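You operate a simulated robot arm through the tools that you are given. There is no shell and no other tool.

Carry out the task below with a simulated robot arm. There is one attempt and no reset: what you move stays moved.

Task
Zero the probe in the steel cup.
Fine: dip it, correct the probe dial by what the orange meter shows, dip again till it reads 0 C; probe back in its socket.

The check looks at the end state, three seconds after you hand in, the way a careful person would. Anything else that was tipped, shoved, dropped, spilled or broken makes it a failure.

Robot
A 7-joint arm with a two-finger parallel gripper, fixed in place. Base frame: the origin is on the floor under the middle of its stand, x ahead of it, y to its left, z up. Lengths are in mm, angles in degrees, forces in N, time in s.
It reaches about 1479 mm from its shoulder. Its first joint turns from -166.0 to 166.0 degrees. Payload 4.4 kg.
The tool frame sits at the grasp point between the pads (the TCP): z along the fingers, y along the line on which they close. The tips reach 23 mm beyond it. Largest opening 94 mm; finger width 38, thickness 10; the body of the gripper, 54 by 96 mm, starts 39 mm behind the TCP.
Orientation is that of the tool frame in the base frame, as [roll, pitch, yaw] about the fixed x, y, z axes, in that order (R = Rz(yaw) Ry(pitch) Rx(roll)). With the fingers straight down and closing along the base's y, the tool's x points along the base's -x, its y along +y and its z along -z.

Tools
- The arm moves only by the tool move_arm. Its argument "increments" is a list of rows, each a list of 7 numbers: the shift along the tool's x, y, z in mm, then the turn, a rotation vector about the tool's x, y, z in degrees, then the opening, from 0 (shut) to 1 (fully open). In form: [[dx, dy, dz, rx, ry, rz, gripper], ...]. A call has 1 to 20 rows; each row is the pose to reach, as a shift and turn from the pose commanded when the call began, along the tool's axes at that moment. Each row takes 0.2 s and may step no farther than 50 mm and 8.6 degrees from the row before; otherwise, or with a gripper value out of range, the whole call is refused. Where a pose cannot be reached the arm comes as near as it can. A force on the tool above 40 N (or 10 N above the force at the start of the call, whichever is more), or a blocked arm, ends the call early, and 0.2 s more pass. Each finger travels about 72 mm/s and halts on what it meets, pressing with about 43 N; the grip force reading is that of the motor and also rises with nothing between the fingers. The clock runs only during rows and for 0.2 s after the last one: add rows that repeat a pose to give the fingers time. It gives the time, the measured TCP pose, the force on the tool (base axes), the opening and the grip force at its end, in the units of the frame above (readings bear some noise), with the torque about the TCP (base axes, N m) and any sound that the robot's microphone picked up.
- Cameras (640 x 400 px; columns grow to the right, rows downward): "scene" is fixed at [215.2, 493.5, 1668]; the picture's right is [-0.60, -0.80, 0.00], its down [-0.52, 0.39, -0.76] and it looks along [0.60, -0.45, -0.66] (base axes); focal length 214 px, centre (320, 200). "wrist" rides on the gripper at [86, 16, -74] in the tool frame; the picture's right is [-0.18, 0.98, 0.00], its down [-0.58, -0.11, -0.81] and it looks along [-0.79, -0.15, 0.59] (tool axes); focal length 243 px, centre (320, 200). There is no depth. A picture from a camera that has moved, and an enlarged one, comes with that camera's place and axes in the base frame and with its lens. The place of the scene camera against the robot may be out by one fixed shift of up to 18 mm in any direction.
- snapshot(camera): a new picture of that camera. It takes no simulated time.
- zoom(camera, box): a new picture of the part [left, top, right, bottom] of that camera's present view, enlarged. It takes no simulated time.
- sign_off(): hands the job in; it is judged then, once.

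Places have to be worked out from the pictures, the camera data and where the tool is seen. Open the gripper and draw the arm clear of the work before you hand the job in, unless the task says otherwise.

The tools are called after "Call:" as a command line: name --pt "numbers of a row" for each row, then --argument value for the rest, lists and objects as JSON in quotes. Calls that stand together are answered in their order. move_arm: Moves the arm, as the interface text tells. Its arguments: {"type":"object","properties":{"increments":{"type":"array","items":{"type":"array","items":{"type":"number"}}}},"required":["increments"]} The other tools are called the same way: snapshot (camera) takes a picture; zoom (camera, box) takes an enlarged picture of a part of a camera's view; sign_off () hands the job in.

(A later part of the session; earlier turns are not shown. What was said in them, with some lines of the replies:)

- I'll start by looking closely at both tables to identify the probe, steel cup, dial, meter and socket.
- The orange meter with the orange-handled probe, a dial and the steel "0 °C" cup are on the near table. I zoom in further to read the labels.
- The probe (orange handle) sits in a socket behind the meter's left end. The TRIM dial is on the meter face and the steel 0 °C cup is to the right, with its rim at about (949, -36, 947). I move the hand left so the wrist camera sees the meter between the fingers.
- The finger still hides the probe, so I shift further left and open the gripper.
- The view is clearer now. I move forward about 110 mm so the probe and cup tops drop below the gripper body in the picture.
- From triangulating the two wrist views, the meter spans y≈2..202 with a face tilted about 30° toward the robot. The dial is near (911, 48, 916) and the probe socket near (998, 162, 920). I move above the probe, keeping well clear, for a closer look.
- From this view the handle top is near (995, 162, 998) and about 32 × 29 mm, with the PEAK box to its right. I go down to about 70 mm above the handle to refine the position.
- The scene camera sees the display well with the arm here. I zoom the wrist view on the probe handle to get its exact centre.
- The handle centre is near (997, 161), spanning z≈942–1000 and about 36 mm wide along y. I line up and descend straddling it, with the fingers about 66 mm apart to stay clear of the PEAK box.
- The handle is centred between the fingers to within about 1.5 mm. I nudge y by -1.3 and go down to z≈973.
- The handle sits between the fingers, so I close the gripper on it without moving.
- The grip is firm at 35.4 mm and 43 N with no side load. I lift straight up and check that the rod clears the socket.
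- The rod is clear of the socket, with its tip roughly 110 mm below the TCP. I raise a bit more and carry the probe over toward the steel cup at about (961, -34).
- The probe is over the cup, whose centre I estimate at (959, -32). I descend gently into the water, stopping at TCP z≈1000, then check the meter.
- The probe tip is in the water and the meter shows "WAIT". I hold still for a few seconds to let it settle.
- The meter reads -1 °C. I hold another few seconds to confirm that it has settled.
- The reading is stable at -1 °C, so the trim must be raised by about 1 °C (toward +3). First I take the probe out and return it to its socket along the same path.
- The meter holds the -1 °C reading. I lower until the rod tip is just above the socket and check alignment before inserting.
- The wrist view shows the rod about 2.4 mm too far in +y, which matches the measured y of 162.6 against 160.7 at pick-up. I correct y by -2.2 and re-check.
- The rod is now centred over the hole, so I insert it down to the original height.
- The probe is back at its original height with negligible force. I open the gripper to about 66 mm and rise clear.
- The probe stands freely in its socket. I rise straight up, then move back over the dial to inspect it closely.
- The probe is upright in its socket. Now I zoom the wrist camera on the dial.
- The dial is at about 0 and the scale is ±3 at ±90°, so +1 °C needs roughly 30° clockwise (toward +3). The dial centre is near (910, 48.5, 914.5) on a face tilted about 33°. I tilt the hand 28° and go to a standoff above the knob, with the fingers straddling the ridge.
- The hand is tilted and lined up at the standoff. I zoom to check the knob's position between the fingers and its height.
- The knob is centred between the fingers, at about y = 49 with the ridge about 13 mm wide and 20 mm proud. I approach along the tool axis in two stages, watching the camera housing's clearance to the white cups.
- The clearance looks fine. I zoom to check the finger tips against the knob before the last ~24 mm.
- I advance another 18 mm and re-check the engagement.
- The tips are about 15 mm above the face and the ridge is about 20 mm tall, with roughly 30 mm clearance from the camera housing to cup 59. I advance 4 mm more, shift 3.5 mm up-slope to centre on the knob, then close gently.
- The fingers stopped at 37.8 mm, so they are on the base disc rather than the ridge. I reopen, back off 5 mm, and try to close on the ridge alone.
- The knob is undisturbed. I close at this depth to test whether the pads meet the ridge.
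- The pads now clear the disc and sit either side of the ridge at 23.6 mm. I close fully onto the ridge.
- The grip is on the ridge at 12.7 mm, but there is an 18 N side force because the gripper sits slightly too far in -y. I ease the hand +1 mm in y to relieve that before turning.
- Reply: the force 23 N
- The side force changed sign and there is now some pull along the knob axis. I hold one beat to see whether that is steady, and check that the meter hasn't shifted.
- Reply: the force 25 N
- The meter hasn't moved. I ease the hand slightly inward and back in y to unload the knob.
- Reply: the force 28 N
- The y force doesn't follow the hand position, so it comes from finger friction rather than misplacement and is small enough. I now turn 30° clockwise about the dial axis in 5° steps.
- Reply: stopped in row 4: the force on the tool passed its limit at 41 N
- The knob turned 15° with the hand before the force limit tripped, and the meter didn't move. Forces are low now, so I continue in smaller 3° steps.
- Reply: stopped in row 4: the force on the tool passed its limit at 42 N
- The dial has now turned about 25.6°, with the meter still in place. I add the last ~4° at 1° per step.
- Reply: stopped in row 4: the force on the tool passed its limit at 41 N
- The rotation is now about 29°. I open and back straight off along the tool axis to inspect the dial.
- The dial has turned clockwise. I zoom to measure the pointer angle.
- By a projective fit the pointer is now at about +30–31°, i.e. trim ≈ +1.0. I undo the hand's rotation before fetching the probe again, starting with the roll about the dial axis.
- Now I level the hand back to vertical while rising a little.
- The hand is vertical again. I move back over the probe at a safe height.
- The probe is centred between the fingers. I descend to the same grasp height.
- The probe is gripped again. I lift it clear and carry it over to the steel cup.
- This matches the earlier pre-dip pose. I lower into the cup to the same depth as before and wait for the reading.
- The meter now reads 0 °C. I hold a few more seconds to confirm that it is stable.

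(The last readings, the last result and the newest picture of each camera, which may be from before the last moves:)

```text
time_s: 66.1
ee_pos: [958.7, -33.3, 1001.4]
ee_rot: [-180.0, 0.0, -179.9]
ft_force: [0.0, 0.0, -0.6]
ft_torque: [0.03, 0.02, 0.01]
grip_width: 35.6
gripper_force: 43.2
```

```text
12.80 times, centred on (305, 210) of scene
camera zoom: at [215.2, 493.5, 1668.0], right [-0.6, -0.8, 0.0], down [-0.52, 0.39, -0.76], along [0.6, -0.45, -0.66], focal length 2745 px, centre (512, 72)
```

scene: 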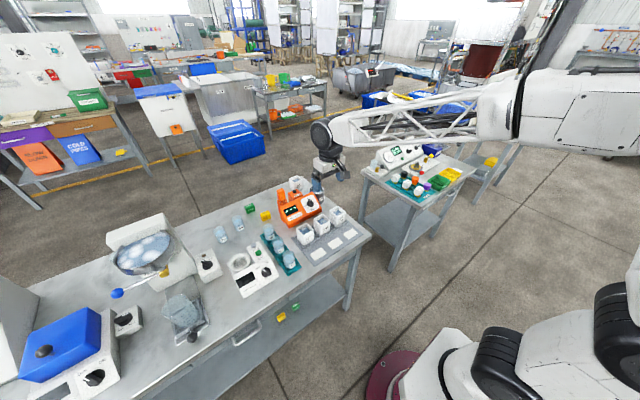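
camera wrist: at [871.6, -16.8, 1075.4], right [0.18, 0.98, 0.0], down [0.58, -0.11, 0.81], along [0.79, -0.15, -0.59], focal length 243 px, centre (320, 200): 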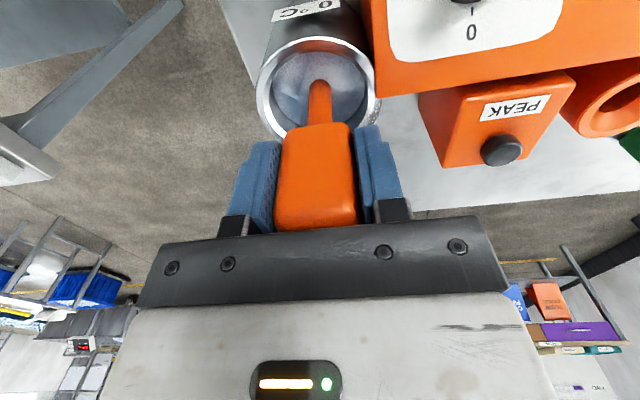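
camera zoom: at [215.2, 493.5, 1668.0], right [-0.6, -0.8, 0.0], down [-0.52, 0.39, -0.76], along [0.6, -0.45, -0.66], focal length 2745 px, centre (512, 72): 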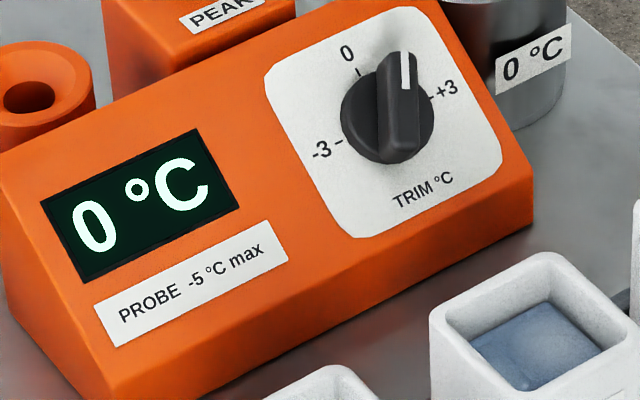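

It holds at 0 °C. I lift out and carry the probe back above its socket.

Call:
move_arm --pt "0 0 -8 0 0 0 0" --pt "0 0 -18 0 0 0 0" --pt "0 0 -32 0 0 0 0" --pt "0 0 -48 0 0 0 0" --pt "0 0 -66 0 0 0 0" --pt "0 0 -84 0 0 0 0" --pt "0 0 -102 0 0 0 0" --pt "-4 20 -102 0 0 0 0" --pt "-10 50 -102 0 0 0 0" --pt "-16 80 -102 0 0 0 0" --pt "-22 110 -102 0 0 0 0" --pt "-28 140 -102 0 0 0 0" --pt "-34 170 -102 0 0 0 0" --pt "-38 188 -102 0 0 0 0" --pt "-38 194 -102 0 0 0 0" --pt "-38 194 -85 0 0 0 0" --pt "-38 194 -65 0 0 0 0" --pt "-38 194 -55 0 0 0 0" --pt "-38 194 -55 0 0 0 0" --pt "-38 194 -55 0 0 0 0"

Call:
zoom --camera "wrist" --box '[240, 0, 400, 140]'

Call:
zoom --camera "scene" --box '[265, 170, 305, 215]'

```text
time_s: 70.3
ee_pos: [996.0, 160.9, 1053.8]
ee_rot: [-179.8, 0.1, -180.0]
ft_force: [0.3, -0.6, -0.1]
ft_torque: [-0.02, -0.02, 0.01]
grip_width: 35.4
gripper_force: 43.2
```

```text
2.86 times, centred on (320, 70) of wrist
camera zoom: at [910.3, 177.6, 1129.8], right [0.18, 0.98, 0.0], down [0.58, -0.11, 0.81], along [0.79, -0.15, -0.59], focal length 693 px, centre (320, 571)
```

zoom: 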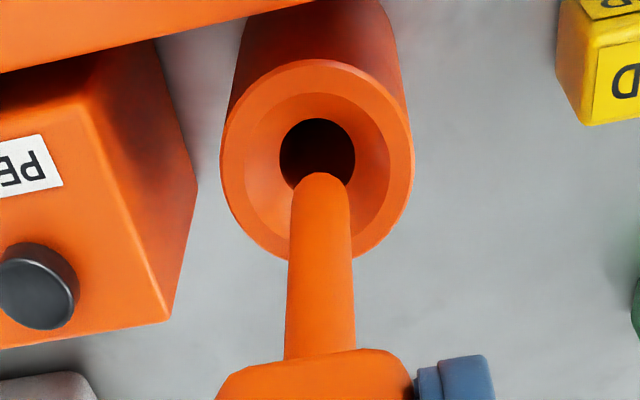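

```text
8.89 times, centred on (285, 192) of scene
camera zoom: at [215.2, 493.5, 1668.0], right [-0.6, -0.8, 0.0], down [-0.52, 0.39, -0.76], along [0.6, -0.45, -0.66], focal length 1906 px, centre (631, 267)
```

zoom: 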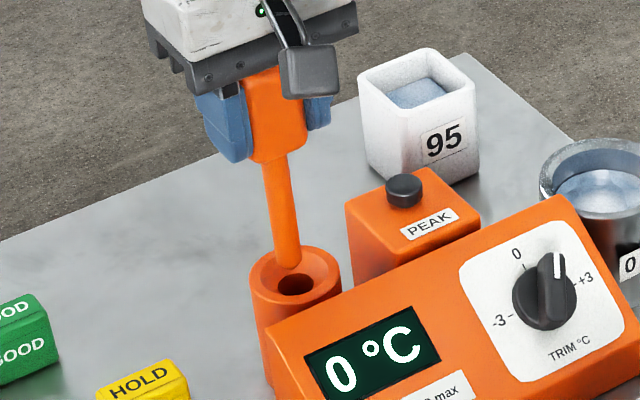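

The rod is about 0.8 mm off in y and slightly forward in x. I correct both, lower about 25 mm and check.

Call:
move_arm --pt "0.8 -0.8 0 0 0 0 0" --pt "0.8 -0.8 10 0 0 0 0" --pt "0.8 -0.8 18 0 0 0 0" --pt "0.8 -0.8 25 0 0 0 0" --pt "0.8 -0.8 25 0 0 0 0"

Call:
zoom --camera "wrist" --box '[240, 0, 400, 140]'

Call:
zoom --camera "scene" --box '[265, 170, 305, 215]'

```text
time_s: 71.5
ee_pos: [996.3, 160.6, 1030.8]
ee_rot: [-179.9, 0.1, -179.9]
ft_force: [0.0, 0.6, -0.9]
ft_torque: [-0.02, -0.01, 0.02]
grip_width: 35.6
gripper_force: 43.1
```

```text
2.86 times, centred on (320, 70) of wrist
camera zoom: at [909.1, 177.6, 1105.6], right [0.18, 0.98, 0.0], down [0.58, -0.11, 0.81], along [0.79, -0.15, -0.59], focal length 693 px, centre (320, 571)
```

zoom: 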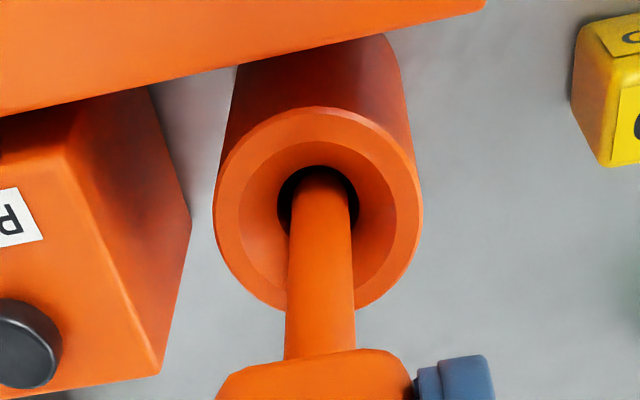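

```text
8.89 times, centred on (285, 192) of scene
camera zoom: at [215.2, 493.5, 1668.0], right [-0.6, -0.8, 0.0], down [-0.52, 0.39, -0.76], along [0.6, -0.45, -0.66], focal length 1906 px, centre (631, 267)
```

zoom: 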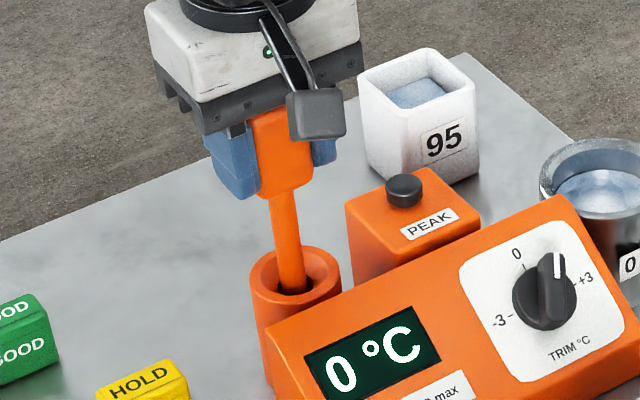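

The rod is entering the hole cleanly. I lower the remaining ~55 mm to the height at which it was picked up.

Call:
move_arm --pt "0 -0.4 10 0 0 0 0" --pt "0 -0.4 20 0 0 0 0" --pt "0 -0.4 30 0 0 0 0" --pt "0 -0.4 40 0 0 0 0" --pt "0 -0.4 48 0 0 0 0" --pt "0 -0.4 53 0 0 0 0" --pt "0 -0.4 54.5 0 0 0 0" --pt "0 -0.4 54.5 0 0 0 0"

Call:
snapshot --camera "wrist"

Call:
zoom --camera "scene" --box '[265, 170, 325, 215]'

```text
time_s: 73.3
ee_pos: [993.5, 160.2, 977.4]
ee_rot: [-180.0, 0.0, -179.9]
ft_force: [0.3, -0.4, -0.9]
ft_torque: [0.01, -0.01, 0.0]
grip_width: 35.4
gripper_force: 43.3
```

```text
taken
camera wrist: at [907.8, 176.5, 1052.0], right [0.18, 0.98, 0.0], down [0.58, -0.11, 0.81], along [0.79, -0.15, -0.59], focal length 243 px, centre (320, 200)
```

wrist: 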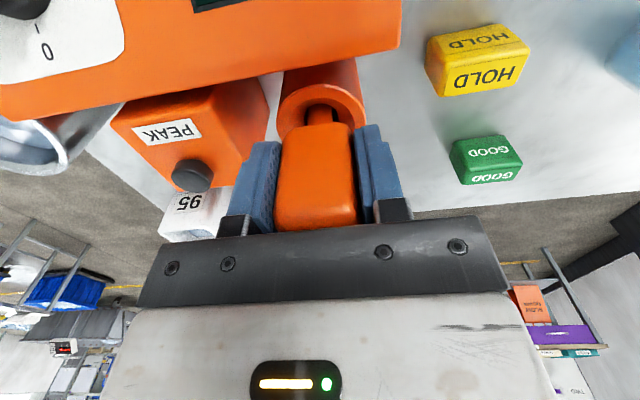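

```text
8.89 times, centred on (295, 192) of scene
camera zoom: at [215.2, 493.5, 1668.0], right [-0.6, -0.8, 0.0], down [-0.52, 0.39, -0.76], along [0.6, -0.45, -0.66], focal length 1906 px, centre (542, 267)
```

zoom: 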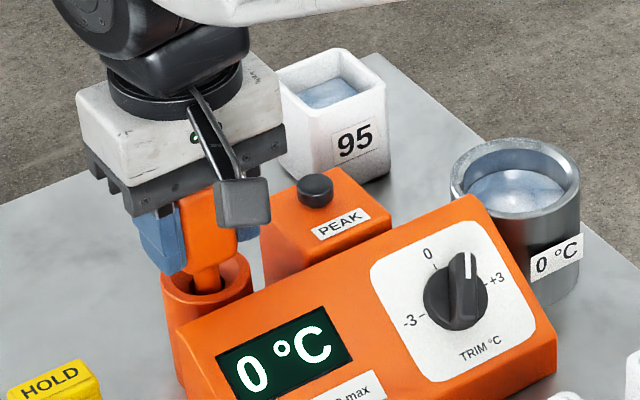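

It is about 1 mm above the pick-up height with no load. I lower that last millimetre and open.

Call:
move_arm --pt "-0.5 0 0.6 0 0 0 0" --pt "-0.5 0 1.2 0 0 0 0" --pt "-0.5 0 1.2 0 0 0 0.5" --pt "-0.5 0 1.2 0 0 0 0.7" --pt "-0.5 0 1.2 0 0 0 0.7" --pt "-0.5 0 1.2 0 0 0 0.7"

Call:
snapshot --camera "wrist"

```text
time_s: 74.7
ee_pos: [995.0, 160.5, 974.2]
ee_rot: [-179.9, 0.1, -179.9]
ft_force: [-0.1, 0.0, -0.4]
ft_torque: [-0.02, -0.01, 0.01]
grip_width: 66.0
gripper_force: 0.1
```

```text
taken
camera wrist: at [909.3, 176.9, 1050.3], right [0.18, 0.98, 0.0], down [0.58, -0.11, 0.81], along [0.79, -0.15, -0.59], focal length 243 px, centre (320, 200)
```

wrist: 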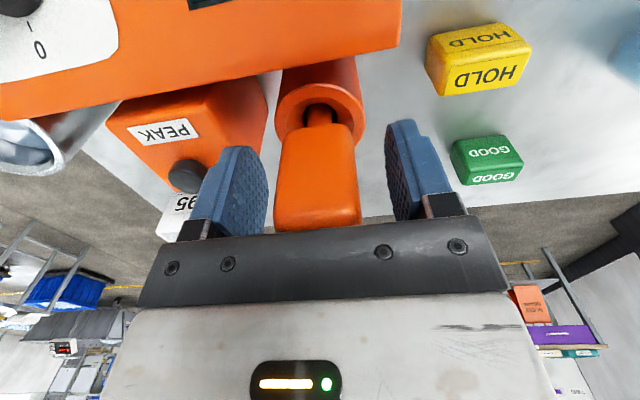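

The probe is released and standing in the socket. I rise straight up and withdraw the arm back to a clear position.

Call:
move_arm --pt "0 0 -15 0 0 0 0.7" --pt "0 0 -35 0 0 0 0.7" --pt "0 0 -60 0 0 0 0.7" --pt "0 0 -95 0 0 0 0.7" --pt "0 0 -135 0 0 0 0.7" --pt "0 0 -175 0 0 0 0.7" --pt "0 0 -215 0 0 0 0.8" --pt "40 -15 -240 0 0 0 0.8" --pt "80 -30 -260 0 0 0 0.8" --pt "120 -45 -280 0 0 0 0.8" --pt "160 -60 -300 0 0 0 0.8" --pt "205 -75 -310 0 0 0 0.8" --pt "250 -90 -320 0 0 0 0.8" --pt "295 -105 -320 0 0 0 0.8" --pt "330 -120 -320 0 0 0 0.8" --pt "360 -135 -320 0 0 0 0.8" --pt "360 -135 -320 0 0 0 0.8"

Call:
snapshot --camera "scene"

Call:
zoom --camera "scene" --box '[270, 170, 340, 230]'

Call:
snapshot --camera "wrist"

```text
time_s: 78.3
ee_pos: [636.3, 23.0, 1291.3]
ee_rot: [-180.0, 0.0, -179.9]
ft_force: [0.1, -0.3, 0.3]
ft_torque: [-0.01, 0.03, -0.01]
grip_width: 75.7
gripper_force: 0.0
```

```text
taken
```

scene: 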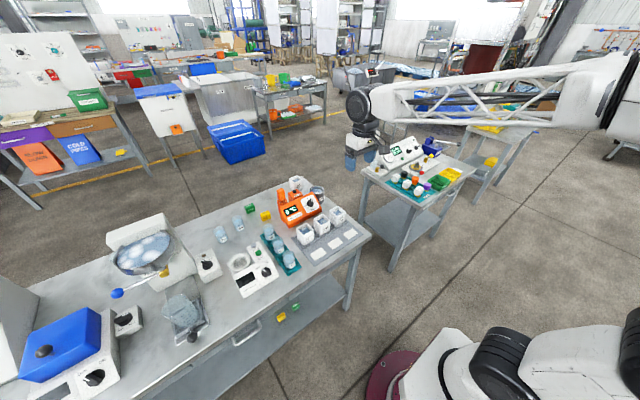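

```text
6.67 times, centred on (305, 200) of scene
camera zoom: at [215.2, 493.5, 1668.0], right [-0.6, -0.8, 0.0], down [-0.52, 0.39, -0.76], along [0.6, -0.45, -0.66], focal length 1430 px, centre (420, 200)
```

zoom: 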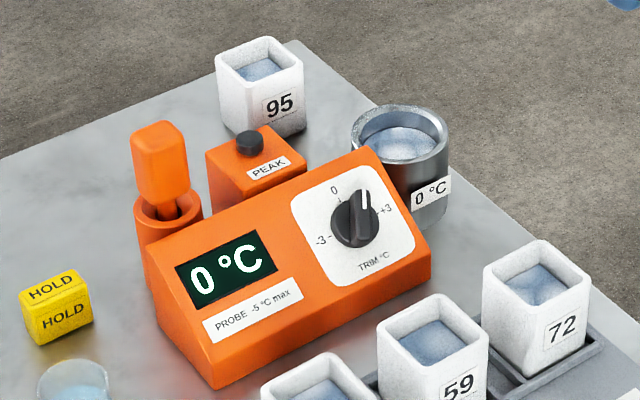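

```text
taken
camera wrist: at [549.7, 39.9, 1366.9], right [0.18, 0.98, 0.0], down [0.58, -0.11, 0.81], along [0.79, -0.15, -0.59], focal length 243 px, centre (320, 200)
```

wrist: 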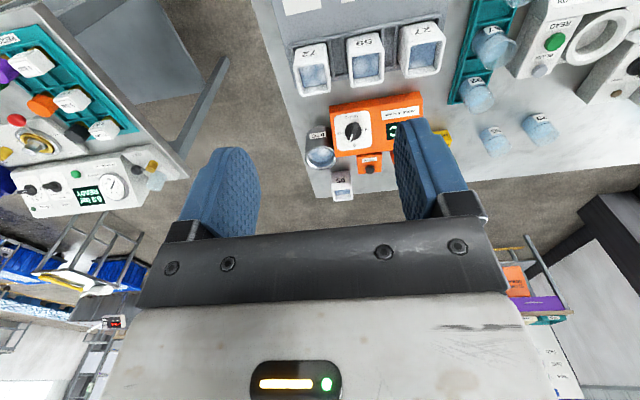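

The meter reads 0 °C, the trim is at about +1, and the probe stands upright in its socket. The meter and cups are where they started, and the open gripper is well clear, so I hand in the job.

Call:
sign_off

```text
The job is handed in.
```

The probe now reads 0 °C in the steel cup, and I've handed the job in.

- **First dip:** the orange meter settled at -1 °C with the trim dial at 0.
- **Correction:** I turned the trim dial about 30° toward +3, which puts it at roughly +1 °C. The force limit stopped the turn three times, so I finished it in smaller steps. The meter did not shift.
- **Second dip:** the meter read 0 °C and held there for several seconds.
- **End state:** the probe is upright in its socket, and the gripper is open and clear of the bench. In the last picture nothing looks tipped, moved or spilled.
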